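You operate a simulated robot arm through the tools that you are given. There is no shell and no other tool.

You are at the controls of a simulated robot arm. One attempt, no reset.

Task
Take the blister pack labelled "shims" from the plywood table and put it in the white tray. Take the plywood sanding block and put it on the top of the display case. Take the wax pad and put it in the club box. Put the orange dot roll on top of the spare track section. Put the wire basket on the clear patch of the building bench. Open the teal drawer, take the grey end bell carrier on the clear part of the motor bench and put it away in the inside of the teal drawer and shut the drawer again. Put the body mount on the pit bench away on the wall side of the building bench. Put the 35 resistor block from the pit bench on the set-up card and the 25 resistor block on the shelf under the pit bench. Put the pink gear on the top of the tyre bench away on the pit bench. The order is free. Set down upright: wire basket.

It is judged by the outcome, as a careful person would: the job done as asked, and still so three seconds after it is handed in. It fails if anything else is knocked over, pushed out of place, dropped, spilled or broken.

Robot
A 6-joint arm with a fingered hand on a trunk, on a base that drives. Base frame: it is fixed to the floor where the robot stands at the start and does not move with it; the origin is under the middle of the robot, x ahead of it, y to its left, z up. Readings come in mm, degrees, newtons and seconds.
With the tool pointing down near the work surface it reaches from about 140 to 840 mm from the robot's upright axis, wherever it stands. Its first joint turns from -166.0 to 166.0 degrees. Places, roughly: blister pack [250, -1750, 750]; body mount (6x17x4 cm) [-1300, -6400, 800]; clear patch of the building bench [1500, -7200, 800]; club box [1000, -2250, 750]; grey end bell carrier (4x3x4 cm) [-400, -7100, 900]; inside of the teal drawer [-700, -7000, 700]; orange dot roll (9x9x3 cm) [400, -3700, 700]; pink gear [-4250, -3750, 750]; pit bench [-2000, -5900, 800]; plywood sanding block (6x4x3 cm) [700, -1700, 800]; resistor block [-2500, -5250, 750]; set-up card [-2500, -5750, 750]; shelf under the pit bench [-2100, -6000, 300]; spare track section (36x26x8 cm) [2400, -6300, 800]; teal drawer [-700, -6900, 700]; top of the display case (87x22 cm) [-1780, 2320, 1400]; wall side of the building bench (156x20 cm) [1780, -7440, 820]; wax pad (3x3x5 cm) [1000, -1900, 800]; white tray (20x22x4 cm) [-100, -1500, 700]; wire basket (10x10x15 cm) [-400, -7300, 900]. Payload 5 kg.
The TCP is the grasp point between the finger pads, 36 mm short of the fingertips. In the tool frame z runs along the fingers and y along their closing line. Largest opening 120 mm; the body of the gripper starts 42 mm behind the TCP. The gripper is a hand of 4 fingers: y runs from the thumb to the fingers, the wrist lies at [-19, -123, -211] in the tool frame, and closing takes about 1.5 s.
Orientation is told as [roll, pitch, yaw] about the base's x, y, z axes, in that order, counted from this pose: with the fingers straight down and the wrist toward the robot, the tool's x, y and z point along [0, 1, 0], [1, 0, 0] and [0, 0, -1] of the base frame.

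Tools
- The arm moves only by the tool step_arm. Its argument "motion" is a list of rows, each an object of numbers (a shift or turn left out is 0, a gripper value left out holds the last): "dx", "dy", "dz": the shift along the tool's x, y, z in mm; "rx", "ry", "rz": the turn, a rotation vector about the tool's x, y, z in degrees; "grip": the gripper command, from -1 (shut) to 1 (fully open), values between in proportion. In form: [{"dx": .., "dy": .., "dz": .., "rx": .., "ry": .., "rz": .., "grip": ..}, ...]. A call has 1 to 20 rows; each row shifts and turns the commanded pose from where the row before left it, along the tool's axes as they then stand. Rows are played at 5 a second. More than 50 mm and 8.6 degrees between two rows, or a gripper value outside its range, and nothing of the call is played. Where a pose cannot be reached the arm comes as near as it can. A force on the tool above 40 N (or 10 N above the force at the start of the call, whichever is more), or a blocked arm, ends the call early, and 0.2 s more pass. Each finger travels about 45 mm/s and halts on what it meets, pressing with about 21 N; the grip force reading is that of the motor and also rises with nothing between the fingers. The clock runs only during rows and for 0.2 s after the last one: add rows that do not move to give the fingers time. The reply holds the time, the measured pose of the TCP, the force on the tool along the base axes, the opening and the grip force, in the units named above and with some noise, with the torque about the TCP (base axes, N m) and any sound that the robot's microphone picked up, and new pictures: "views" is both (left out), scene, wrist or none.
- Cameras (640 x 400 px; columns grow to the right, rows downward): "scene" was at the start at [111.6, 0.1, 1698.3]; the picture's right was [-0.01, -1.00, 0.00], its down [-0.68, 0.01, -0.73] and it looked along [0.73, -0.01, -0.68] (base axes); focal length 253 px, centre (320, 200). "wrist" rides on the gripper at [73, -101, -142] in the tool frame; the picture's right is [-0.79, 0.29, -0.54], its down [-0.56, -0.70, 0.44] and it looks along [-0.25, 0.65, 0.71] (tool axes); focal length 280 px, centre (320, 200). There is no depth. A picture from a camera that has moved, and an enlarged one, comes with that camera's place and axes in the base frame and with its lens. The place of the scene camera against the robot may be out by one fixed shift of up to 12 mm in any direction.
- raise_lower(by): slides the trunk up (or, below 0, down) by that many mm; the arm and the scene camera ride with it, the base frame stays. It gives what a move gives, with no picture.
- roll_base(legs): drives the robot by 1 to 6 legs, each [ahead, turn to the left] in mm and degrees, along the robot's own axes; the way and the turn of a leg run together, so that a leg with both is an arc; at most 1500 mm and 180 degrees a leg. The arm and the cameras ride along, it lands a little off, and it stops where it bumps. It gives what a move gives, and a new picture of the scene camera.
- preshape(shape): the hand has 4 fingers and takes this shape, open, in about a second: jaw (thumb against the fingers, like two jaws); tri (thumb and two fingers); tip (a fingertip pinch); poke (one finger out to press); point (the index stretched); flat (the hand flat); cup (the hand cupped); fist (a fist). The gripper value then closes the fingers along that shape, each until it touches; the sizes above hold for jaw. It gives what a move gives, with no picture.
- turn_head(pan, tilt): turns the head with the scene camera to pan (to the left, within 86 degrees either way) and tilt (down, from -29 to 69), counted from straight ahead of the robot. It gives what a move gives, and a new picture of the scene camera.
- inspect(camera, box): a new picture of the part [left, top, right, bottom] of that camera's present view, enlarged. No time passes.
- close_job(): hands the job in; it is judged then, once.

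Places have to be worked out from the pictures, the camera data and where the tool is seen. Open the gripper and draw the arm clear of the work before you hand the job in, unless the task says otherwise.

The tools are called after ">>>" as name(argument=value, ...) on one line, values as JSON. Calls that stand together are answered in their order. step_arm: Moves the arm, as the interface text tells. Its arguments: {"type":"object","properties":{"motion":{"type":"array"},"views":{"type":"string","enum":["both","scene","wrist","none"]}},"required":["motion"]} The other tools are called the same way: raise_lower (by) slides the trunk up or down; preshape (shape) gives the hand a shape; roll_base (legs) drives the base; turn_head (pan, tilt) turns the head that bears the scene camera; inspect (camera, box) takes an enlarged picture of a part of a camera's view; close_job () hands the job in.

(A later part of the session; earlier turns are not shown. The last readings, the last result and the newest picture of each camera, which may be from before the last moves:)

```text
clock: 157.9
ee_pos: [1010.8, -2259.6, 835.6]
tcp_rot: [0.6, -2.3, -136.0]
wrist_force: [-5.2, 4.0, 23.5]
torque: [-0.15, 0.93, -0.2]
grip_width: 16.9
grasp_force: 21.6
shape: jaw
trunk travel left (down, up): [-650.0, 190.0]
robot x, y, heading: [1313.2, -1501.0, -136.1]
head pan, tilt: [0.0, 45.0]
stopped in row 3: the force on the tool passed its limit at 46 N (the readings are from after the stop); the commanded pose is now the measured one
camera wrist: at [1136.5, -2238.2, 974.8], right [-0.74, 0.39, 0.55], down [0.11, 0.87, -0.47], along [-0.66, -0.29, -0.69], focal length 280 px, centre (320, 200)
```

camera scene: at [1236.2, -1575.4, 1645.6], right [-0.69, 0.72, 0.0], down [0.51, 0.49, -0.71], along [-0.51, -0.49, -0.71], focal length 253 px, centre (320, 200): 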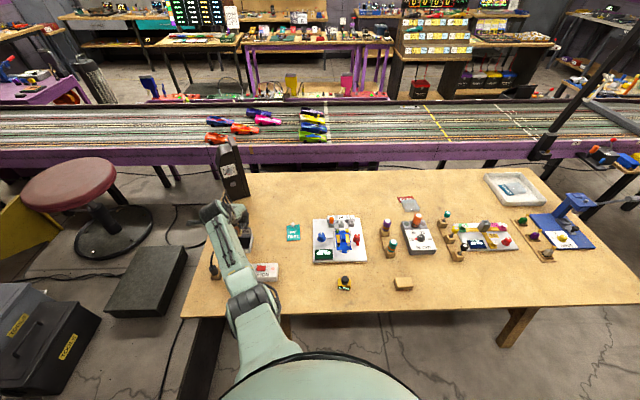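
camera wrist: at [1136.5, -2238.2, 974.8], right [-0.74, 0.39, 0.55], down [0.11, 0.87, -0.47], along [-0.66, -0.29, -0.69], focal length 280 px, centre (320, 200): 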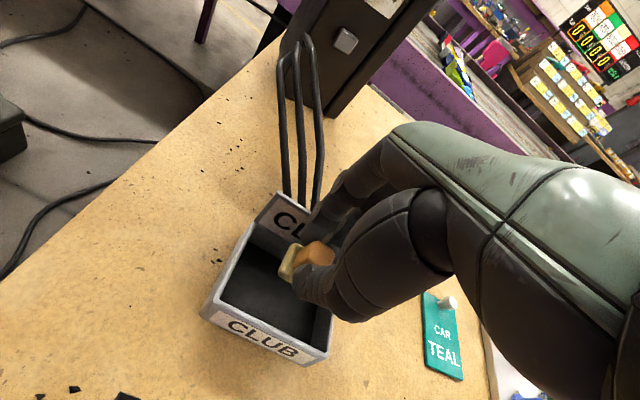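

The fingers' outer bulge touched the box's back plate (about 31 mm beyond the grasp point). I lift, shift 18 mm nearer and try again gently.

>>> step_arm(motion=[{"dz": -20, "rx": 1.9, "ry": -0.6}, {"dy": -18, "dx": 2}, {"dz": 8}, {"dz": 8}, {}], views="wrist")

```text
clock: 159.1
ee_pos: [1028.5, -2246.7, 832.4]
tcp_rot: [-0.2, 0.4, -136.0]
wrist_force: [0.4, -1.2, 0.0]
torque: [0.01, -0.02, -0.01]
grip_width: 16.3
grasp_force: 21.7
shape: jaw
trunk travel left (down, up): [-650.0, 190.0]
robot x, y, heading: [1317.5, -1493.1, -136.4]
head pan, tilt: [0.0, 45.0]
camera wrist: at [1150.5, -2230.1, 976.3], right [-0.76, 0.36, 0.54], down [0.12, 0.89, -0.44], along [-0.64, -0.27, -0.72], focal length 280 px, centre (320, 200)
```

wrist: 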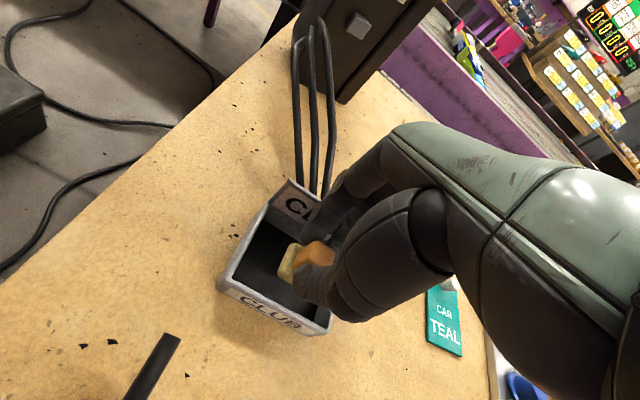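

Clear now. I go on down in small steps.

>>> step_arm(motion=[{"dz": 6}, {"dz": 6}, {"dz": 6}, {}], views="wrist")

>>> step_arm(motion=[{"dz": 4}, {}], views="none")

>>> step_arm(motion=[{"dz": 4}, {}], views="none")

```text
clock: 160.1
ee_pos: [1029.2, -2245.1, 815.3]
tcp_rot: [-0.2, 0.3, -136.1]
wrist_force: [0.3, -0.9, -0.1]
torque: [-0.01, 0.0, -0.01]
grip_width: 16.3
grasp_force: 21.4
shape: jaw
trunk travel left (down, up): [-650.0, 190.0]
robot x, y, heading: [1319.1, -1496.8, -136.4]
head pan, tilt: [0.0, 45.0]
camera wrist: at [1151.0, -2229.7, 957.9], right [-0.76, 0.36, 0.54], down [0.12, 0.89, -0.44], along [-0.64, -0.27, -0.72], focal length 280 px, centre (320, 200)
```

wrist: 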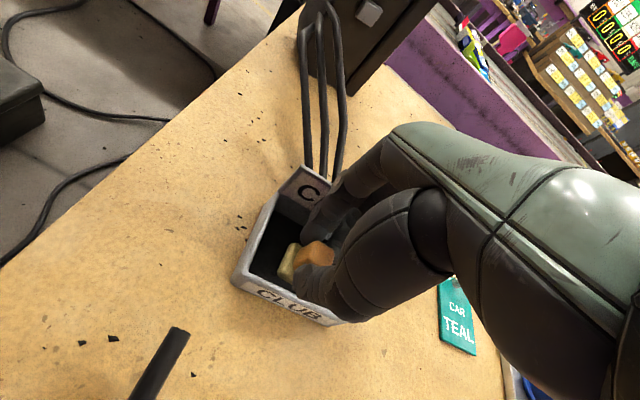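

```text
clock: 160.7
ee_pos: [1028.7, -2246.8, 812.1]
tcp_rot: [-0.3, 0.4, -136.0]
wrist_force: [2.0, 2.1, 3.0]
torque: [-0.06, 0.11, -0.04]
grip_width: 16.1
grasp_force: 20.9
shape: jaw
trunk travel left (down, up): [-650.0, 190.0]
robot x, y, heading: [1315.6, -1500.8, -136.3]
head pan, tilt: [0.0, 45.0]
```

```text
clock: 161.3
ee_pos: [1027.4, -2244.8, 807.2]
tcp_rot: [-0.2, 0.4, -136.1]
wrist_force: [1.7, 2.1, 2.2]
torque: [-0.09, 0.14, -0.05]
grip_width: 16.1
grasp_force: 20.9
shape: jaw
trunk travel left (down, up): [-650.0, 190.0]
robot x, y, heading: [1318.4, -1501.2, -136.2]
head pan, tilt: [0.0, 45.0]
```

A light side touch only. I lower a little further until the floor is felt.

>>> step_arm(motion=[{"dz": 3, "dy": -2}, {}], views="none")

>>> step_arm(motion=[{"dz": 2}, {}], views="wrist")

```text
clock: 161.9
ee_pos: [1030.2, -2244.7, 807.0]
tcp_rot: [-0.1, 0.1, -136.0]
wrist_force: [0.1, -0.5, 11.5]
torque: [0.08, -0.16, -0.01]
grip_width: 16.8
grasp_force: 20.9
shape: jaw
trunk travel left (down, up): [-650.0, 190.0]
robot x, y, heading: [1320.6, -1496.3, -136.1]
head pan, tilt: [0.0, 45.0]
```

```text
clock: 162.5
ee_pos: [1029.9, -2244.3, 805.4]
tcp_rot: [-0.1, 0.1, -136.0]
wrist_force: [0.1, -0.2, 23.3]
torque: [0.16, -0.4, 0.01]
grip_width: 17.8
grasp_force: 21.0
shape: jaw
trunk travel left (down, up): [-650.0, 190.0]
robot x, y, heading: [1317.3, -1496.4, -136.3]
head pan, tilt: [0.0, 45.0]
camera wrist: at [1152.9, -2226.6, 948.7], right [-0.76, 0.37, 0.54], down [0.12, 0.89, -0.44], along [-0.64, -0.27, -0.71], focal length 280 px, centre (320, 200)
```

wrist: 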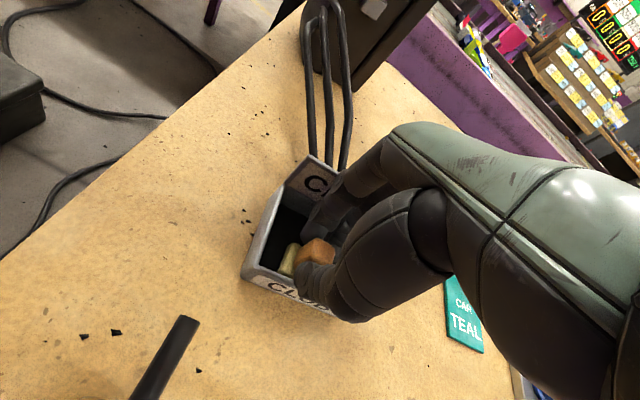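

The pad stands on the box floor. I relax, open just a little and lift out.

>>> step_arm(motion=[{"dz": -3}, {"grip": -0.65}, {"grip": -0.6}, {}, {}, {"dz": -5}, {"dz": -10}, {"dz": -15}, {"dz": -20}, {"dz": -30}, {"dz": -40}, {}], views="wrist")

```text
clock: 165.1
ee_pos: [1030.0, -2244.2, 927.0]
tcp_rot: [-0.3, 0.4, -136.0]
wrist_force: [0.0, -1.0, 0.1]
torque: [0.04, 0.03, 0.02]
grip_width: 24.0
grasp_force: 0.0
shape: jaw
trunk travel left (down, up): [-650.0, 190.0]
robot x, y, heading: [1320.4, -1498.7, -136.6]
head pan, tilt: [0.0, 45.0]
camera wrist: at [1152.2, -2228.2, 1068.4], right [-0.76, 0.36, 0.54], down [0.12, 0.89, -0.44], along [-0.64, -0.27, -0.72], focal length 280 px, centre (320, 200)
```

wrist: 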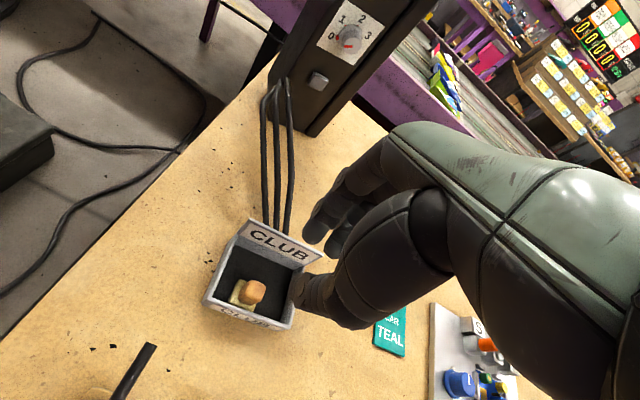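

The wax pad stands in the club box. Next the plywood sanding block; I zoom on it.

>>> turn_head(pan=30, tilt=45)

>>> turn_head(pan=-25, tilt=45)

>>> inspect(camera="scene", box=[240, 180, 400, 280])

```text
clock: 166.0
ee_pos: [1029.7, -2244.6, 925.3]
tcp_rot: [-0.1, 0.4, -135.9]
wrist_force: [0.3, -0.1, -0.5]
torque: [0.01, 0.02, -0.06]
grip_width: 24.1
grasp_force: 0.0
shape: jaw
trunk travel left (down, up): [-650.0, 190.0]
robot x, y, heading: [1319.2, -1499.6, -136.4]
head pan, tilt: [30.0, 45.0]
camera scene: at [1272.1, -1596.9, 1645.6], right [-0.96, 0.28, 0.0], down [0.2, 0.68, -0.71], along [-0.2, -0.68, -0.71], focal length 253 px, centre (320, 200)
```

scene: 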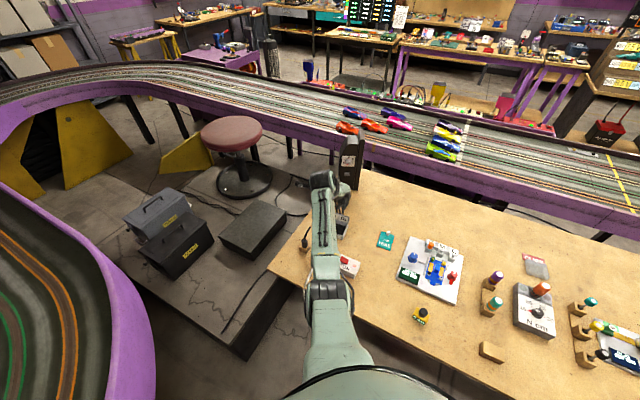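

```text
clock: 167.2
ee_pos: [1029.6, -2244.9, 925.0]
tcp_rot: [-0.2, 0.5, -135.9]
wrist_force: [0.0, 0.5, 0.8]
torque: [0.01, -0.03, -0.02]
grip_width: 24.0
grasp_force: 0.0
shape: jaw
trunk travel left (down, up): [-650.0, 190.0]
robot x, y, heading: [1314.2, -1502.2, -136.4]
head pan, tilt: [-25.0, 45.0]
camera scene: at [1218.0, -1545.1, 1645.6], right [-0.32, 0.95, 0.0], down [0.67, 0.23, -0.71], along [-0.67, -0.23, -0.71], focal length 253 px, centre (320, 200)
```

scene: 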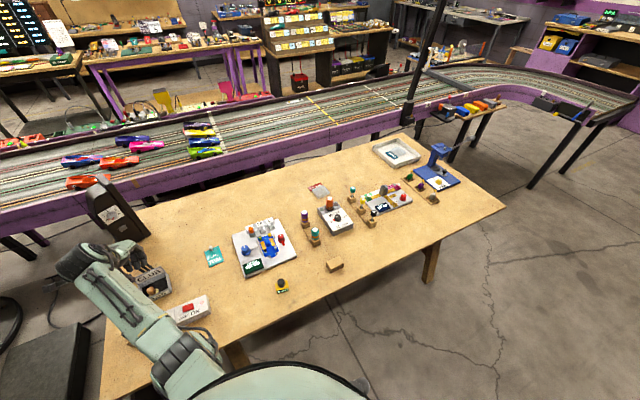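

```text
4.00 times, centred on (320, 230) of scene
camera zoom: at [1218.0, -1545.1, 1645.6], right [-0.32, 0.95, 0.0], down [0.67, 0.23, -0.71], along [-0.67, -0.23, -0.71], focal length 1012 px, centre (320, 80)
```

zoom: 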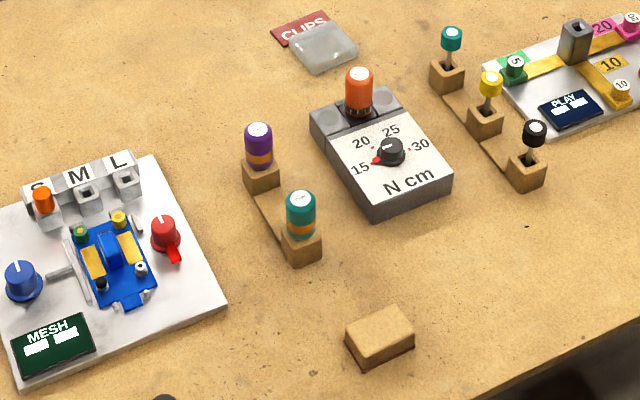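

The block is at about (702, -1658), long axis near 143°, top z about 771. I carry the open hand over it with yaw -127°.

>>> step_arm(motion=[{"dz": -35, "grip": -0.4}, {"dx": -46.4, "dy": -12.3}, {"dx": -46.4, "dy": -12.3}, {"dx": -46.4, "dy": -12.3}, {"dx": -46.4, "dy": -12.3}, {"dx": -46.4, "dy": -12.3}, {"dx": -46.4, "dy": -12.3, "grip": 0}, {"dx": -46.4, "dy": -12.3, "grip": 0.4}, {"dx": -46.4, "dy": -12.3}, {"dx": -46.4, "dy": -12.3}, {"dx": -46.4, "dy": -12.3}, {"dx": -46.4, "dy": -12.3}, {"dx": -46.4, "dy": -12.3}, {"dx": -46.4, "dy": -12.3}, {"dx": -46.4, "dy": -12.3}, {"rz": -4.5}, {"rz": -4.5}, {"dz": 50}, {"dz": 40}, {}], views="wrist")

```text
clock: 171.4
ee_pos: [702.9, -1658.1, 874.5]
tcp_rot: [-0.1, 0.4, -127.0]
wrist_force: [-0.3, 0.3, 0.3]
torque: [0.0, -0.01, -0.01]
grip_width: 83.4
grasp_force: 0.0
shape: jaw
trunk travel left (down, up): [-650.0, 190.0]
robot x, y, heading: [1317.3, -1500.2, -136.3]
head pan, tilt: [-25.0, 45.0]
camera wrist: at [821.5, -1622.4, 1017.7], right [-0.8, 0.24, 0.54], down [-0.02, 0.9, -0.44], along [-0.59, -0.36, -0.72], focal length 280 px, centre (320, 200)
```

wrist: 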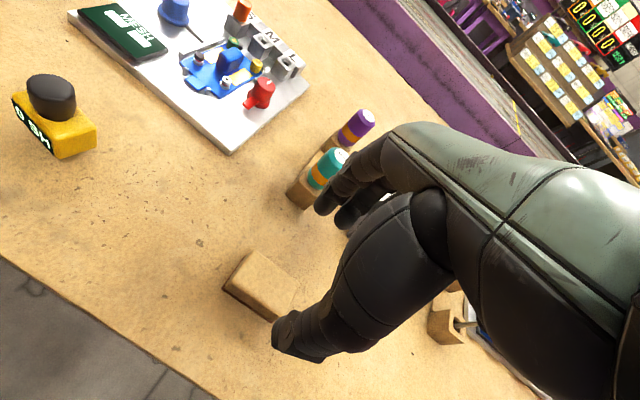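

Small correction, then I descend over the block and grip it.

>>> step_arm(motion=[{"dx": 5.6, "dy": -4, "rz": 3}, {"dz": 30}, {"dz": 30}, {"dz": 27}, {}], views="wrist")

```text
clock: 172.7
ee_pos: [710.6, -1657.6, 788.5]
tcp_rot: [-0.2, 0.5, -129.9]
wrist_force: [0.9, 0.0, 0.0]
torque: [0.01, -0.04, -0.02]
grip_width: 83.4
grasp_force: 0.0
shape: jaw
trunk travel left (down, up): [-650.0, 190.0]
robot x, y, heading: [1318.7, -1498.1, -136.2]
head pan, tilt: [-25.0, 45.0]
camera wrist: at [830.1, -1627.8, 931.0], right [-0.79, 0.28, 0.54], down [0.02, 0.9, -0.44], along [-0.61, -0.33, -0.72], focal length 280 px, centre (320, 200)
```

wrist: 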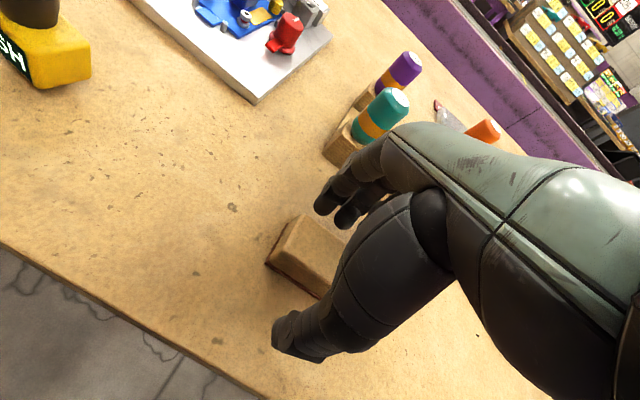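

>>> step_arm(motion=[{"grip": 0}, {"grip": -0.4}, {"grip": -0.8}, {"grip": -1}, {}, {}, {}, {}, {"dz": -30}, {"dz": -40}, {"dz": -40}, {"dz": -40}, {}], views="wrist")

```text
clock: 175.4
ee_pos: [708.7, -1659.3, 934.9]
tcp_rot: [-0.2, 0.4, -130.0]
wrist_force: [-0.1, -0.9, -0.5]
torque: [-0.08, 0.03, 0.01]
grip_width: 34.8
grasp_force: 21.7
shape: jaw
trunk travel left (down, up): [-650.0, 190.0]
robot x, y, heading: [1316.5, -1502.9, -136.2]
head pan, tilt: [-25.0, 45.0]
camera wrist: at [828.9, -1629.9, 1078.5], right [-0.79, 0.28, 0.54], down [0.02, 0.9, -0.44], along [-0.61, -0.33, -0.72], focal length 280 px, centre (320, 200)
```

wrist: 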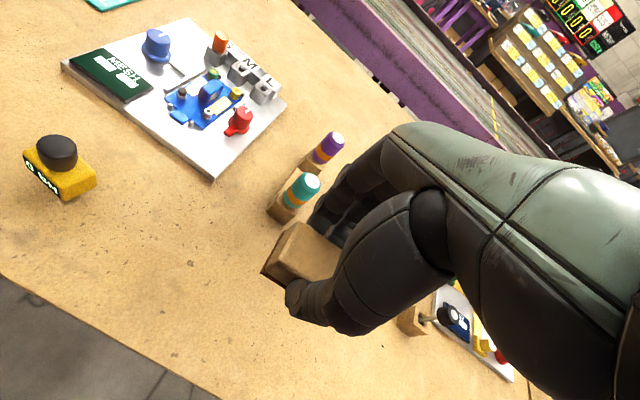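

The block is held. I swing the hand to the front, then drive toward the open gate in stages.

>>> step_arm(motion=[{"dz": -40, "rz": 6}, {"dx": 43}, {"dx": 43}, {"dx": 43}, {"dx": 43}, {"dx": 43}, {"dx": 43}, {"dx": 43}, {}], views="none")

>>> raise_lower(by=50)

>>> roll_base(legs=[[0, -88.0], [1002, 0]])

```text
clock: 177.4
ee_pos: [917.2, -1876.9, 973.3]
tcp_rot: [-0.2, 0.4, -136.1]
wrist_force: [0.2, 0.1, -0.7]
torque: [0.0, -0.03, 0.02]
grip_width: 34.8
grasp_force: 21.3
shape: jaw
trunk travel left (down, up): [-650.0, 190.0]
robot x, y, heading: [1317.4, -1498.1, -136.1]
head pan, tilt: [-25.0, 45.0]
```

```text
clock: 178.4
ee_pos: [917.3, -1877.0, 1023.2]
tcp_rot: [-0.2, 0.4, -136.0]
wrist_force: [0.6, -0.1, -0.2]
torque: [0.03, 0.0, 0.02]
grip_width: 34.7
grasp_force: 21.0
shape: jaw
trunk travel left (down, up): [-700.0, 140.0]
robot x, y, heading: [1318.9, -1499.6, -136.4]
head pan, tilt: [-25.0, 45.0]
```

```text
clock: 188.4
ee_pos: [195.3, -445.4, 1023.0]
tcp_rot: [-0.2, 0.3, 137.4]
wrist_force: [-0.5, -1.0, -0.5]
torque: [-0.02, 0.03, 0.02]
grip_width: 34.8
grasp_force: 21.3
shape: jaw
trunk travel left (down, up): [-700.0, 140.0]
robot x, y, heading: [594.7, -822.9, 136.9]
head pan, tilt: [-25.0, 45.0]
camera scene: at [542.9, -725.0, 1695.6], right [0.93, 0.38, 0.0], down [0.27, -0.65, -0.71], along [-0.27, 0.65, -0.71], focal length 253 px, centre (320, 200)
```

scene: 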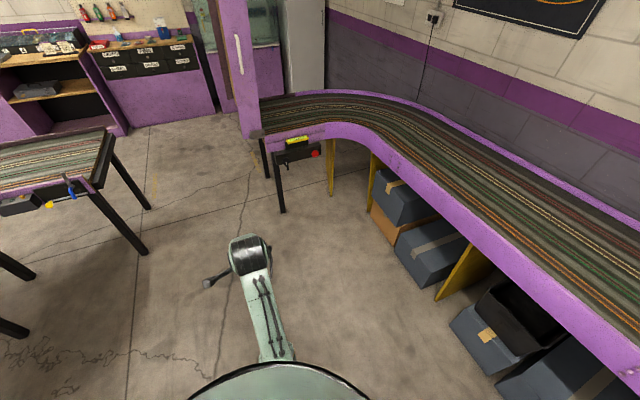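

The gap is about 1.1 m wide with its middle line from (-773, 185) to (-1142, 541). I drive through it.

>>> roll_base(legs=[[0, 6.7], [1500, 0], [199, 0], [0, -7.6]])

```text
clock: 199.1
ee_pos: [-1162.5, 565.7, 1022.7]
tcp_rot: [-0.3, 0.4, 136.2]
wrist_force: [1.0, -0.2, -0.7]
torque: [-0.02, 0.02, 0.0]
grip_width: 34.3
grasp_force: 21.0
shape: jaw
trunk travel left (down, up): [-700.0, 140.0]
robot x, y, heading: [-769.2, 180.5, 135.9]
head pan, tilt: [-25.0, 45.0]
camera scene: at [-820.6, 278.9, 1695.6], right [0.93, 0.36, 0.0], down [0.25, -0.66, -0.71], along [-0.25, 0.66, -0.71], focal length 253 px, centre (320, 200)
```

scene: 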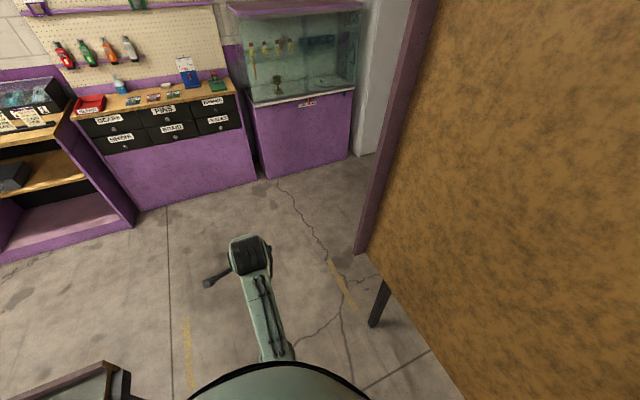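

I go on through the gap and round toward the display case, which faces along heading 135°.

>>> roll_base(legs=[[705, 0], [0, -47.3], [900, 0], [0, 46.4]])

>>> turn_head(pan=0, tilt=15)

```text
clock: 213.1
ee_pos: [-1663.9, 1953.5, 1024.4]
tcp_rot: [-0.3, 0.5, 136.9]
wrist_force: [-0.4, 0.6, -0.1]
torque: [-0.02, 0.0, -0.01]
grip_width: 34.3
grasp_force: 20.8
shape: jaw
trunk travel left (down, up): [-700.0, 140.0]
robot x, y, heading: [-1263.3, 1572.4, 136.7]
head pan, tilt: [-25.0, 45.0]
camera scene: at [-1318.8, 1669.6, 1695.6], right [0.93, 0.37, 0.0], down [0.26, -0.66, -0.71], along [-0.26, 0.66, -0.71], focal length 253 px, centre (320, 200)
```

scene: 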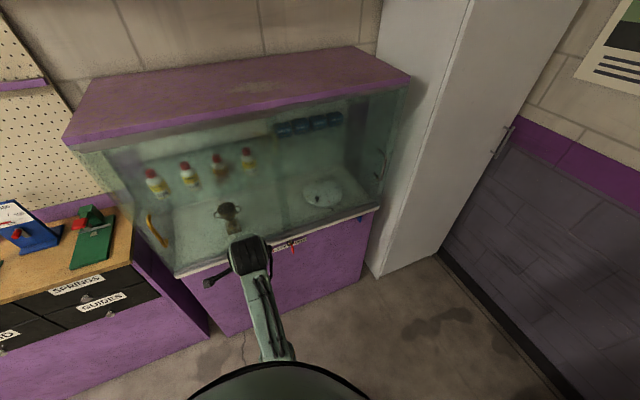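

```text
clock: 214.1
ee_pos: [-1662.5, 1953.2, 1023.6]
tcp_rot: [-0.2, 0.3, 136.9]
wrist_force: [0.5, -0.3, -0.4]
torque: [0.02, 0.01, -0.01]
grip_width: 34.3
grasp_force: 20.7
shape: jaw
trunk travel left (down, up): [-700.0, 140.0]
robot x, y, heading: [-1264.2, 1570.7, 136.5]
head pan, tilt: [0.0, 15.0]
camera scene: at [-1356.6, 1658.3, 1742.4], right [0.69, 0.73, 0.0], down [0.19, -0.18, -0.97], along [-0.7, 0.66, -0.26], focal length 253 px, centre (320, 200)
```

scene: 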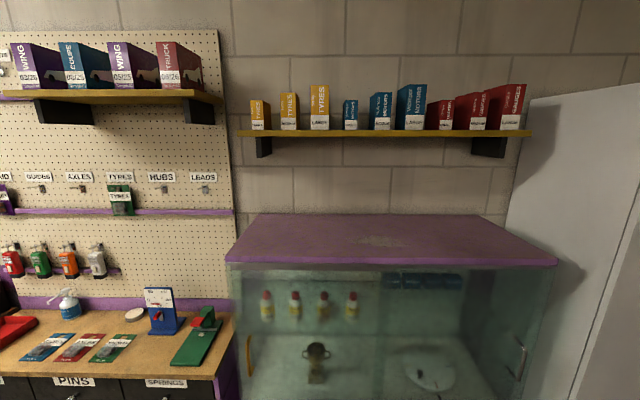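

The case top is clear, its front edge about 750 mm ahead at z 1400, with a wall shelf at about z 1735 further back. I raise trunk and hand above the top before moving in.

>>> raise_lower(by=140)

>>> step_arm(motion=[{"dz": -48, "dy": 8}, {"dz": -48, "dy": 8}, {"dz": -48, "dy": 8}, {"dz": -48, "dy": 8}, {"dz": -48}, {"dz": -48}, {"dz": -30}, {}], views="wrist")

```text
clock: 215.8
ee_pos: [-1662.8, 1953.2, 1163.7]
tcp_rot: [-0.3, 0.4, 136.8]
wrist_force: [0.0, -1.0, -0.8]
torque: [0.01, 0.0, -0.03]
grip_width: 34.5
grasp_force: 21.5
shape: jaw
trunk travel left (down, up): [-840.0, 0.0]
robot x, y, heading: [-1268.7, 1570.8, 136.8]
head pan, tilt: [0.0, 15.0]
```

```text
clock: 217.6
ee_pos: [-1763.7, 2044.8, 1344.4]
tcp_rot: [-0.2, 0.1, 136.9]
wrist_force: [0.7, -0.3, -0.3]
torque: [0.0, 0.0, -0.03]
grip_width: 34.4
grasp_force: 20.9
shape: jaw
out of reach, approached as far as the arm can: row 3, 4, 5, 6, 7
trunk travel left (down, up): [-840.0, 0.0]
robot x, y, heading: [-1263.6, 1574.3, 136.7]
head pan, tilt: [0.0, 15.0]
camera wrist: at [-1741.0, 1921.6, 1487.3], right [0.33, 0.77, 0.54], down [0.9, -0.07, -0.44], along [-0.3, 0.63, -0.72], focal length 280 px, centre (320, 200)
```

wrist: 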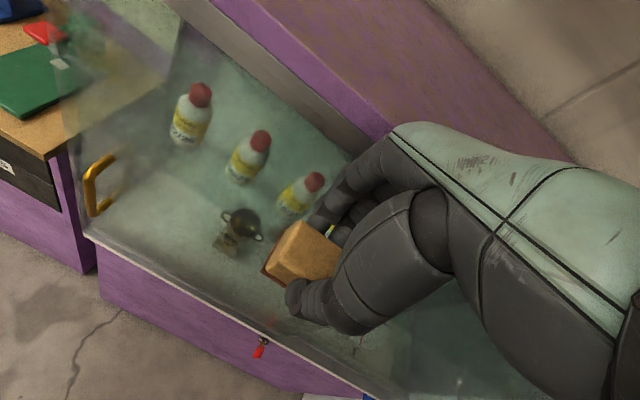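

The wrist cannot point straight down that high so close in; it needs about 790 mm of reach. I lower again, back the base off, then raise with the arm extended.

>>> step_arm(motion=[{"dz": 48, "dy": -8}, {"dz": 48, "dy": -8}, {"dz": 48}, {"dz": 48}, {}], views="none")

>>> roll_base(legs=[[-270, 0]])

```text
clock: 218.8
ee_pos: [-1749.1, 2036.2, 1151.6]
tcp_rot: [-0.2, 0.4, 136.9]
wrist_force: [0.1, 0.3, 0.2]
torque: [0.01, -0.02, 0.0]
grip_width: 33.9
grasp_force: 20.5
shape: jaw
trunk travel left (down, up): [-840.0, 0.0]
robot x, y, heading: [-1264.2, 1570.0, 136.7]
head pan, tilt: [0.0, 15.0]
```

```text
clock: 220.8
ee_pos: [-1549.8, 1848.1, 1150.8]
tcp_rot: [-0.2, 0.4, 137.0]
wrist_force: [-0.2, -0.2, -0.6]
torque: [-0.02, 0.0, -0.02]
grip_width: 34.3
grasp_force: 20.9
shape: jaw
trunk travel left (down, up): [-840.0, 0.0]
robot x, y, heading: [-1066.8, 1384.0, 136.9]
head pan, tilt: [0.0, 15.0]
camera scene: at [-1158.7, 1471.6, 1882.3], right [0.68, 0.73, 0.0], down [0.19, -0.18, -0.97], along [-0.7, 0.66, -0.26], focal length 253 px, centre (320, 200)
```

scene: 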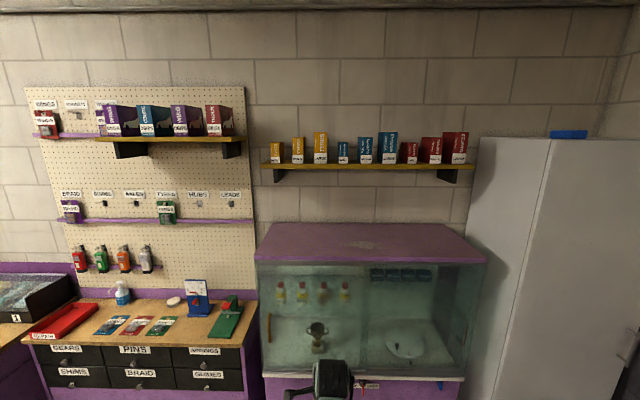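

Now I extend and raise the hand to about z 1480, r 800.

>>> step_arm(motion=[{"dy": 26, "dz": -20}, {"dy": 26, "dz": -20}, {"dy": 26, "dz": -20}, {"dy": 26, "dz": -20}, {"dy": 26, "dz": -20}, {"dz": -46}, {"dz": -46}, {"dz": -46}, {"dz": -46}, {"dz": -46}, {}], views="none")

```text
clock: 223.2
ee_pos: [-1649.3, 1936.7, 1479.5]
tcp_rot: [-0.1, 0.5, 137.0]
wrist_force: [0.4, -1.1, -1.1]
torque: [0.03, 0.02, 0.0]
grip_width: 34.3
grasp_force: 21.2
shape: jaw
trunk travel left (down, up): [-840.0, 0.0]
robot x, y, heading: [-1066.0, 1382.5, 136.8]
head pan, tilt: [0.0, 15.0]
```

The front edge is now about 1008 mm ahead; the hand clears the top. I drive 330 mm forward.

>>> roll_base(legs=[[330, 0]])

>>> step_arm(motion=[{}], views="wrist")

```text
clock: 225.6
ee_pos: [-1892.8, 2160.3, 1481.2]
tcp_rot: [-0.2, 0.2, 137.3]
wrist_force: [0.0, -0.3, -0.6]
torque: [0.03, -0.02, 0.0]
grip_width: 34.3
grasp_force: 21.1
shape: jaw
trunk travel left (down, up): [-840.0, 0.0]
robot x, y, heading: [-1309.1, 1607.6, 137.1]
head pan, tilt: [0.0, 15.0]
camera scene: at [-1399.0, 1695.5, 1882.6], right [0.68, 0.73, 0.0], down [0.19, -0.18, -0.97], along [-0.71, 0.66, -0.26], focal length 253 px, centre (320, 200)
```

scene: 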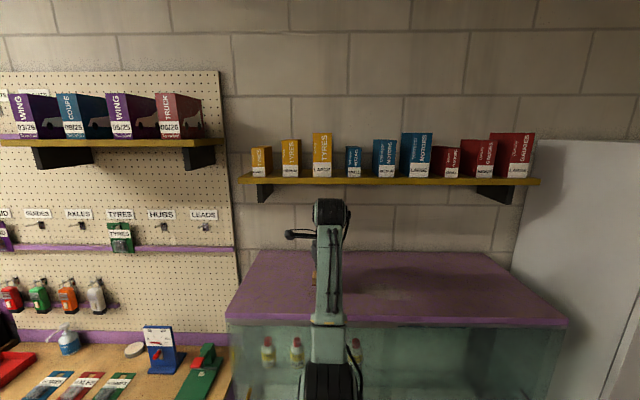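

```text
clock: 226.0
ee_pos: [-1893.1, 2160.8, 1481.8]
tcp_rot: [-0.3, 0.3, 137.2]
wrist_force: [0.3, -0.5, -0.7]
torque: [0.04, -0.02, 0.01]
grip_width: 34.4
grasp_force: 20.5
shape: jaw
trunk travel left (down, up): [-840.0, 0.0]
robot x, y, heading: [-1307.3, 1611.0, 137.1]
head pan, tilt: [0.0, 15.0]
camera wrist: at [-1869.3, 2037.8, 1624.0], right [0.32, 0.78, 0.54], down [0.9, -0.07, -0.44], along [-0.3, 0.63, -0.72], focal length 280 px, centre (320, 200)
```

wrist: 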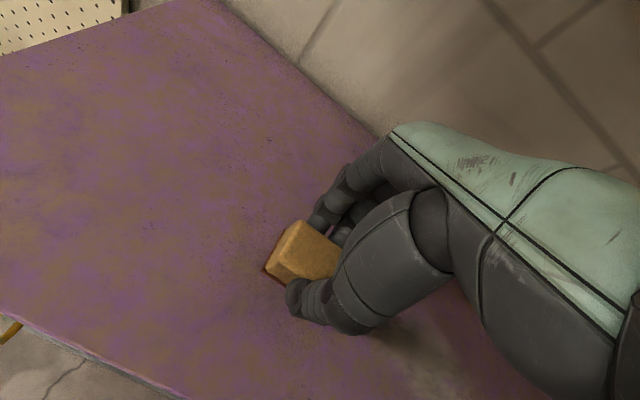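

The block hangs over the case top. I lower it gently until contact.

>>> step_arm(motion=[{"dz": 10}, {"dz": 10}, {"dz": 6}, {}], views="none")

>>> step_arm(motion=[{"dz": 4}, {}], views="none")

>>> step_arm(motion=[{"dz": 4}, {}], views="wrist")

```text
clock: 227.0
ee_pos: [-1893.8, 2160.3, 1454.9]
tcp_rot: [-0.3, 0.5, 137.3]
wrist_force: [-0.1, -0.6, -0.8]
torque: [0.01, -0.02, 0.02]
grip_width: 34.1
grasp_force: 21.9
shape: jaw
trunk travel left (down, up): [-840.0, 0.0]
robot x, y, heading: [-1307.3, 1612.1, 136.9]
head pan, tilt: [0.0, 15.0]
```

```text
clock: 227.6
ee_pos: [-1893.9, 2159.6, 1451.4]
tcp_rot: [-0.2, 0.4, 137.3]
wrist_force: [0.1, 0.2, -0.7]
torque: [0.01, -0.01, -0.02]
grip_width: 34.3
grasp_force: 20.8
shape: jaw
trunk travel left (down, up): [-840.0, 0.0]
robot x, y, heading: [-1308.7, 1614.0, 137.1]
head pan, tilt: [0.0, 15.0]
```

```text
clock: 228.2
ee_pos: [-1892.8, 2159.1, 1448.3]
tcp_rot: [-0.1, 0.3, 137.3]
wrist_force: [0.4, 0.0, 1.7]
torque: [0.03, 0.02, 0.03]
grip_width: 34.0
grasp_force: 20.8
shape: jaw
trunk travel left (down, up): [-840.0, 0.0]
robot x, y, heading: [-1306.9, 1612.4, 136.9]
head pan, tilt: [0.0, 15.0]
camera wrist: at [-1869.4, 2037.4, 1590.8], right [0.32, 0.78, 0.54], down [0.9, -0.06, -0.44], along [-0.3, 0.63, -0.72], focal length 280 px, centre (320, 200)
```

wrist: 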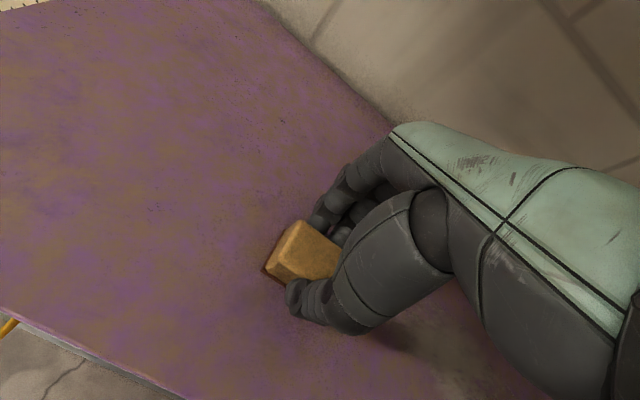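

Just touching. I press a touch more, open and rise.

>>> step_arm(motion=[{"dz": 1.5}, {"grip": -0.3}, {"grip": 0.1}, {"grip": 0.4}, {}, {}, {"dz": -20}, {"dz": -20}, {"dz": -10}, {}], views="wrist")

```text
clock: 230.4
ee_pos: [-1894.5, 2160.1, 1494.3]
tcp_rot: [-0.3, 0.4, 137.3]
wrist_force: [-0.2, 0.0, -0.9]
torque: [-0.02, -0.03, -0.01]
grip_width: 83.8
grasp_force: 0.0
shape: jaw
trunk travel left (down, up): [-840.0, 0.0]
robot x, y, heading: [-1308.5, 1613.4, 137.1]
head pan, tilt: [0.0, 15.0]
camera wrist: at [-1870.0, 2037.5, 1638.1], right [0.32, 0.78, 0.54], down [0.9, -0.07, -0.44], along [-0.3, 0.63, -0.72], focal length 280 px, centre (320, 200)
```

wrist: 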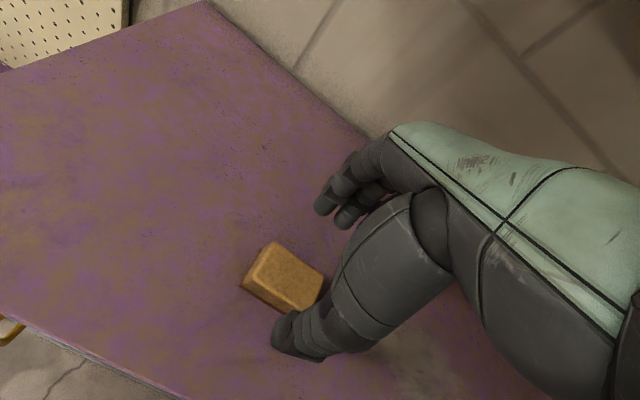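

The sanding block lies on the case. I back away and bring the arm to a low travelling pose.

>>> roll_base(legs=[[-400, 0]])

>>> step_arm(motion=[{"dz": 48}, {"dz": 48}, {"dz": 48}, {"dz": 48}, {"dz": 45, "dy": -20}, {"dz": 45, "dy": -20}, {"dz": 30, "dy": -40}, {"dz": 20, "dy": -40, "grip": 1}, {"dy": -40}, {"dy": -40}, {}], views="none")

>>> raise_lower(by=-140)

>>> turn_head(pan=80, tilt=20)

```text
clock: 233.1
ee_pos: [-1599.1, 1892.3, 1494.7]
tcp_rot: [-0.2, 0.4, 136.8]
wrist_force: [-0.3, 0.4, 0.3]
torque: [-0.03, 0.02, -0.01]
grip_width: 83.9
grasp_force: 0.0
shape: jaw
trunk travel left (down, up): [-840.0, 0.0]
robot x, y, heading: [-1016.0, 1333.0, 136.5]
head pan, tilt: [0.0, 15.0]
camera scene: at [-1109.6, 1425.3, 1882.3], right [0.69, 0.73, 0.0], down [0.19, -0.18, -0.97], along [-0.7, 0.66, -0.26], focal length 253 px, centre (320, 200)
```

scene: 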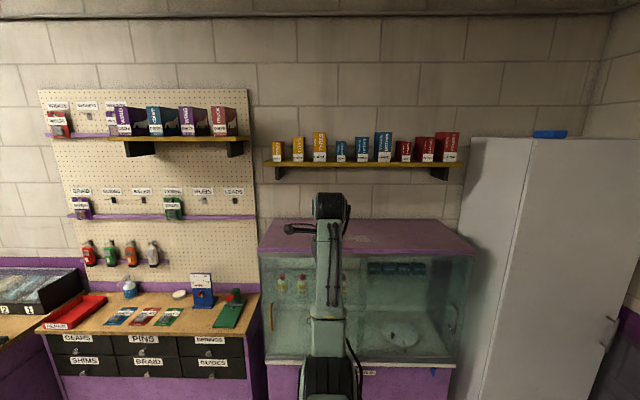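

```text
clock: 235.4
ee_pos: [-1450.1, 1754.8, 1162.9]
tcp_rot: [-0.3, 0.4, 136.8]
wrist_force: [0.0, 0.1, -0.7]
torque: [0.02, 0.01, 0.0]
grip_width: 119.7
grasp_force: 0.1
shape: jaw
trunk travel left (down, up): [-840.0, 0.0]
robot x, y, heading: [-1016.6, 1335.3, 136.4]
head pan, tilt: [0.0, 15.0]
```

```text
clock: 237.1
ee_pos: [-1450.4, 1753.8, 1023.3]
tcp_rot: [-0.2, 0.5, 136.8]
wrist_force: [0.4, 0.0, 0.1]
torque: [-0.01, 0.01, -0.02]
grip_width: 119.7
grasp_force: 0.1
shape: jaw
trunk travel left (down, up): [-700.0, 140.0]
robot x, y, heading: [-1016.4, 1339.5, 136.7]
head pan, tilt: [0.0, 15.0]
```

```text
clock: 238.7
ee_pos: [-1450.2, 1754.6, 1023.2]
tcp_rot: [-0.2, 0.4, 136.8]
wrist_force: [0.0, 0.0, -0.6]
torque: [-0.01, 0.05, 0.0]
grip_width: 119.8
grasp_force: 0.0
shape: jaw
trunk travel left (down, up): [-700.0, 140.0]
robot x, y, heading: [-1020.9, 1336.6, 136.8]
head pan, tilt: [80.0, 20.0]
camera scene: at [-1115.4, 1304.5, 1734.3], right [-0.6, 0.8, 0.0], down [0.27, 0.2, -0.94], along [-0.75, -0.56, -0.34], focal length 253 px, centre (320, 200)
```

scene: 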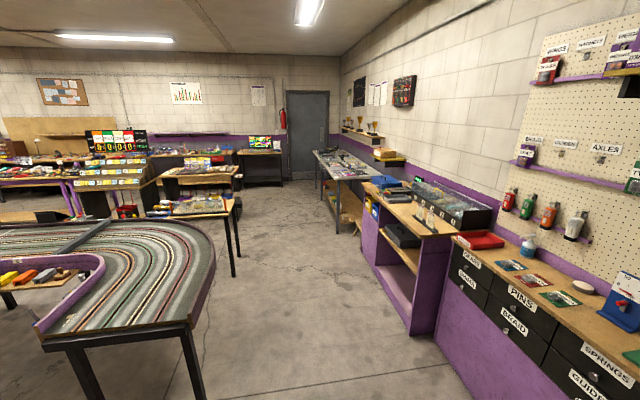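

The way south-west is open between the track bend and the cabinets. I drive along it and look again.

>>> roll_base(legs=[[0, 83.7], [1289, 0], [0, 3], [1300, 0]])

>>> turn_head(pan=0, tilt=22)

>>> turn_head(pan=50, tilt=22)

```text
clock: 257.5
ee_pos: [-3330.8, -927.8, 1023.5]
tcp_rot: [-0.2, 0.4, -133.8]
wrist_force: [0.3, 0.8, -0.3]
torque: [0.0, -0.02, 0.0]
grip_width: 119.9
grasp_force: 0.1
shape: jaw
trunk travel left (down, up): [-700.0, 140.0]
robot x, y, heading: [-2909.8, -498.5, -134.0]
head pan, tilt: [80.0, 20.0]
camera scene: at [-2876.8, -596.6, 1734.3], right [-0.81, -0.59, 0.0], down [-0.2, 0.28, -0.94], along [0.55, -0.76, -0.34], focal length 253 px, centre (320, 200)
```

scene: 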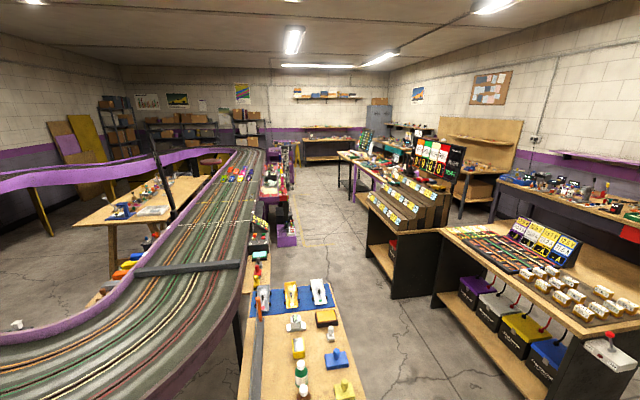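

```text
clock: 259.1
ee_pos: [-3331.8, -928.2, 1022.1]
tcp_rot: [-0.3, 0.4, -133.9]
wrist_force: [0.2, -0.2, 0.8]
torque: [0.02, -0.02, 0.04]
grip_width: 119.5
grasp_force: 0.1
shape: jaw
trunk travel left (down, up): [-700.0, 140.0]
robot x, y, heading: [-2910.5, -499.1, -134.2]
head pan, tilt: [0.0, 22.0]
camera scene: at [-2995.9, -587.8, 1731.1], right [-0.72, 0.7, 0.0], down [0.26, 0.27, -0.93], along [-0.65, -0.67, -0.37], focal length 253 px, centre (320, 200)
```

scene: 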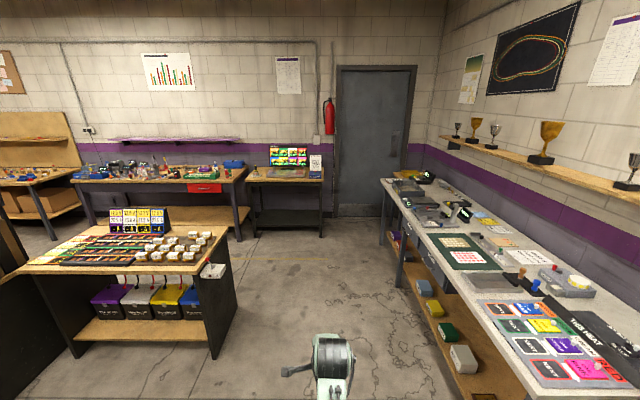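

```text
clock: 260.2
ee_pos: [-3330.6, -927.8, 1022.1]
tcp_rot: [-0.2, 0.3, -133.9]
wrist_force: [0.3, -0.4, -0.3]
torque: [0.01, 0.02, 0.02]
grip_width: 119.8
grasp_force: 0.1
shape: jaw
trunk travel left (down, up): [-700.0, 140.0]
robot x, y, heading: [-2907.3, -500.0, -133.8]
head pan, tilt: [50.0, 22.0]
camera scene: at [-2922.0, -613.5, 1731.1], right [-0.99, -0.1, 0.0], down [-0.04, 0.37, -0.93], along [0.09, -0.92, -0.37], focal length 253 px, centre (320, 200)
```

scene: 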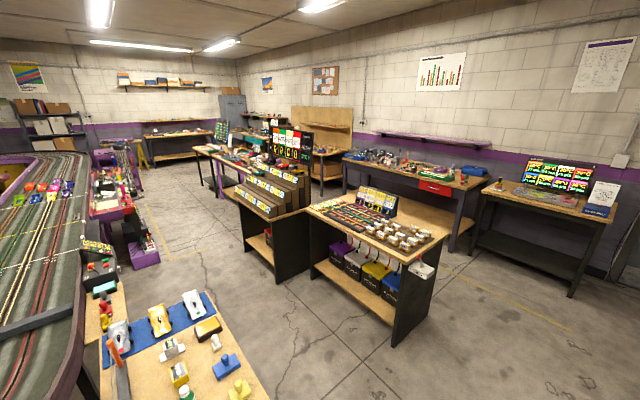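

The room lies at 45°: benches line the far wall, with an aisle between. I drive down toward the door, then turn left into the aisle in front of the tyre bench.

>>> roll_base(legs=[[0, -1], [1400, 0], [1050, 0], [0, 90]])

>>> turn_head(pan=-40, tilt=25)

```text
clock: 278.4
ee_pos: [-4258.5, -2660.3, 1023.7]
tcp_rot: [-0.3, 0.5, -45.1]
wrist_force: [0.3, -0.2, -0.8]
torque: [-0.02, 0.0, -0.02]
grip_width: 119.7
grasp_force: 0.1
shape: jaw
trunk travel left (down, up): [-700.0, 140.0]
robot x, y, heading: [-4677.2, -2230.4, -45.5]
head pan, tilt: [50.0, 22.0]
camera scene: at [-4563.2, -2242.4, 1731.1], right [0.08, -1.0, 0.0], down [-0.37, -0.03, -0.93], along [0.92, 0.07, -0.37], focal length 253 px, centre (320, 200)
```

scene: 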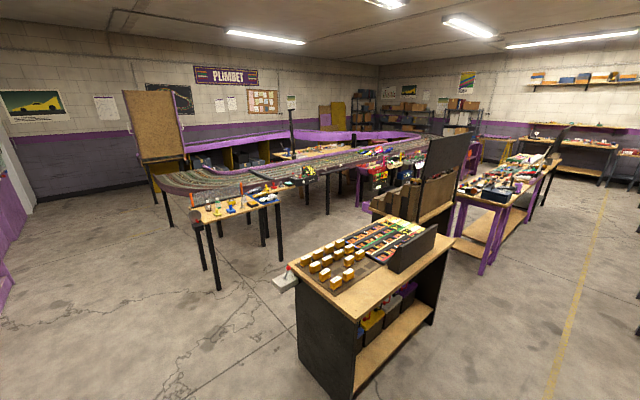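

```text
clock: 280.1
ee_pos: [-4258.4, -2660.9, 1022.7]
tcp_rot: [-0.2, 0.4, -45.2]
wrist_force: [0.2, -0.9, -0.4]
torque: [0.01, 0.01, -0.03]
grip_width: 119.8
grasp_force: 0.0
shape: jaw
trunk travel left (down, up): [-700.0, 140.0]
robot x, y, heading: [-4674.5, -2229.1, -45.2]
head pan, tilt: [-40.0, 25.0]
camera scene: at [-4648.3, -2341.7, 1726.2], right [-1.0, -0.08, 0.0], down [-0.03, 0.42, -0.91], along [0.07, -0.9, -0.42], focal length 253 px, centre (320, 200)
```

scene: 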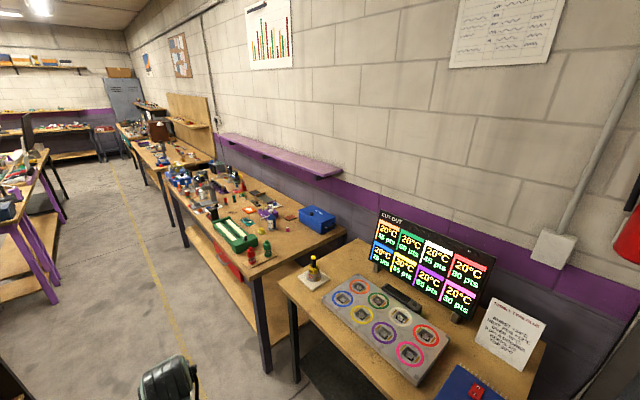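

The tyre bench lies ahead on the right. I look for the pink gear on it.

>>> inspect(camera="scene", box=[150, 150, 350, 280])

```text
3.08 times, centred on (250, 215) of scene
camera zoom: at [-4648.3, -2341.7, 1726.2], right [-1.0, -0.08, 0.0], down [-0.03, 0.42, -0.91], along [0.07, -0.9, -0.42], focal length 778 px, centre (535, 154)
```

zoom: 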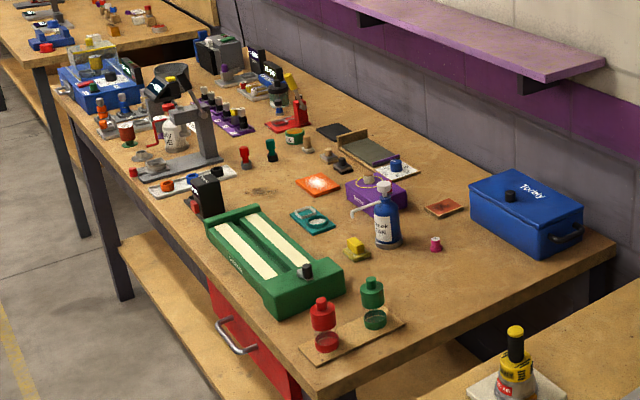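

The small pink gear stands by the blue bottle, about (-4285, -3880). I drive along the aisle and face the bench there.

>>> roll_base(legs=[[0, -6.5], [1428, 0], [0, -83.3]])

>>> turn_head(pan=0, tilt=45)

```text
clock: 286.8
ee_pos: [-3626.9, -3605.6, 1022.6]
tcp_rot: [-0.3, 0.5, -53.7]
wrist_force: [-0.3, -0.2, 0.0]
torque: [0.04, 0.01, 0.01]
grip_width: 119.7
grasp_force: 0.0
shape: jaw
trunk travel left (down, up): [-700.0, 140.0]
robot x, y, heading: [-3975.7, -3113.8, -61.9]
head pan, tilt: [-40.0, 25.0]
stopped in leg 2: the robot was blocked; the commanded pose is now the measured one
camera scene: at [-3978.3, -3232.7, 1726.0], right [-0.98, 0.21, 0.0], down [0.09, 0.42, -0.91], along [-0.19, -0.89, -0.42], focal length 253 px, centre (320, 200)
```

scene: 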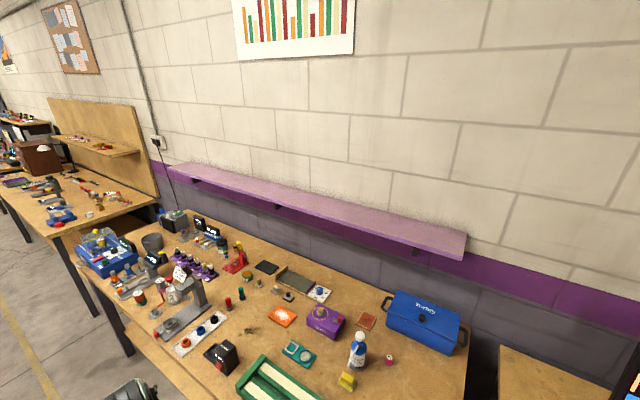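

```text
clock: 287.9
ee_pos: [-3627.7, -3604.7, 1021.6]
tcp_rot: [-0.3, 0.5, -53.8]
wrist_force: [-1.0, 0.3, -0.3]
torque: [0.03, -0.04, 0.02]
grip_width: 119.8
grasp_force: 0.1
shape: jaw
trunk travel left (down, up): [-700.0, 140.0]
robot x, y, heading: [-3975.8, -3110.3, -62.0]
head pan, tilt: [0.0, 45.0]
camera scene: at [-3922.3, -3211.9, 1695.6], right [-0.88, -0.47, 0.0], down [-0.33, 0.62, -0.71], along [0.33, -0.62, -0.71], focal length 253 px, centre (320, 200)
```

scene: 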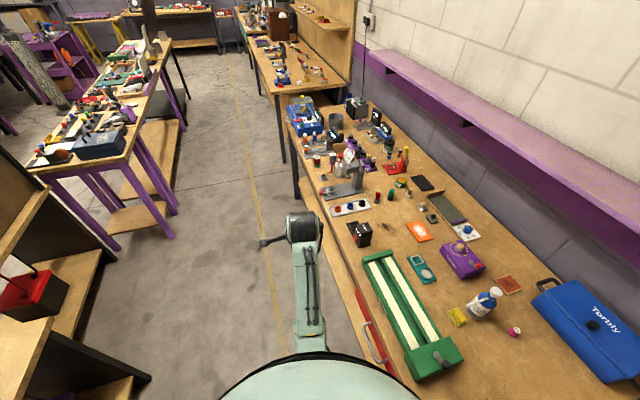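

The base brushed a bench leg and stopped; nothing looks disturbed. I raise the trunk, go around clear of the leg and face the bench opposite the gear.

>>> raise_lower(by=100)

>>> roll_base(legs=[[0, 22], [304, 0], [0, -95]])

>>> turn_head(pan=0, tilt=50)

```text
clock: 289.2
ee_pos: [-3628.0, -3604.3, 1122.8]
tcp_rot: [-0.2, 0.4, -53.6]
wrist_force: [0.1, -0.7, -0.9]
torque: [-0.02, 0.0, 0.02]
grip_width: 119.9
grasp_force: 0.0
shape: jaw
trunk travel left (down, up): [-800.0, 40.0]
robot x, y, heading: [-3973.2, -3114.5, -62.0]
head pan, tilt: [0.0, 45.0]
```

```text
clock: 290.9
ee_pos: [-3506.5, -3438.2, 1122.3]
tcp_rot: [-0.3, 0.4, -34.2]
wrist_force: [-0.3, -0.3, -0.1]
torque: [-0.01, 0.01, 0.0]
grip_width: 119.9
grasp_force: 0.1
shape: jaw
trunk travel left (down, up): [-800.0, 40.0]
robot x, y, heading: [-3984.6, -3081.6, -50.9]
head pan, tilt: [0.0, 45.0]
stopped in leg 1: the robot was blocked; the commanded pose is now the measured one
camera scene: at [-3918.4, -3167.2, 1795.7], right [-0.78, -0.63, 0.0], down [-0.44, 0.55, -0.71], along [0.45, -0.55, -0.71], focal length 253 px, centre (320, 200)
```

scene: 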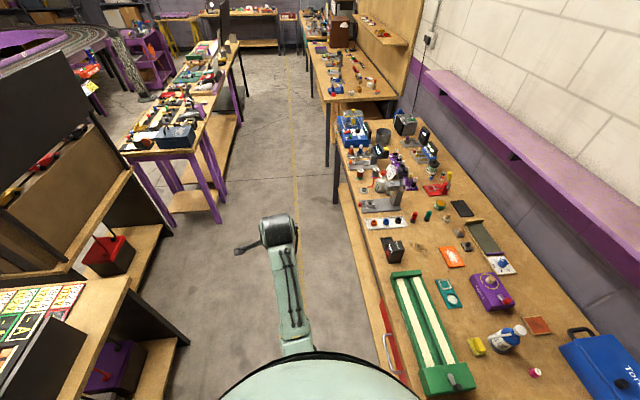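

```text
clock: 291.6
ee_pos: [-3505.5, -3437.5, 1123.6]
tcp_rot: [-0.5, 0.3, -34.3]
wrist_force: [-0.5, 0.4, -0.3]
torque: [0.0, 0.03, -0.02]
grip_width: 119.8
grasp_force: 0.0
shape: jaw
trunk travel left (down, up): [-800.0, 40.0]
robot x, y, heading: [-3985.2, -3083.1, -51.0]
head pan, tilt: [0.0, 50.0]
camera scene: at [-3919.0, -3162.1, 1788.8], right [-0.78, -0.63, 0.0], down [-0.48, 0.59, -0.64], along [0.4, -0.5, -0.77], focal length 253 px, centre (320, 200)
```

scene: 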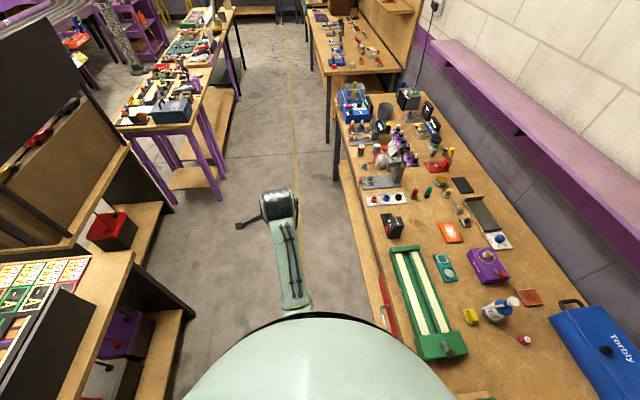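

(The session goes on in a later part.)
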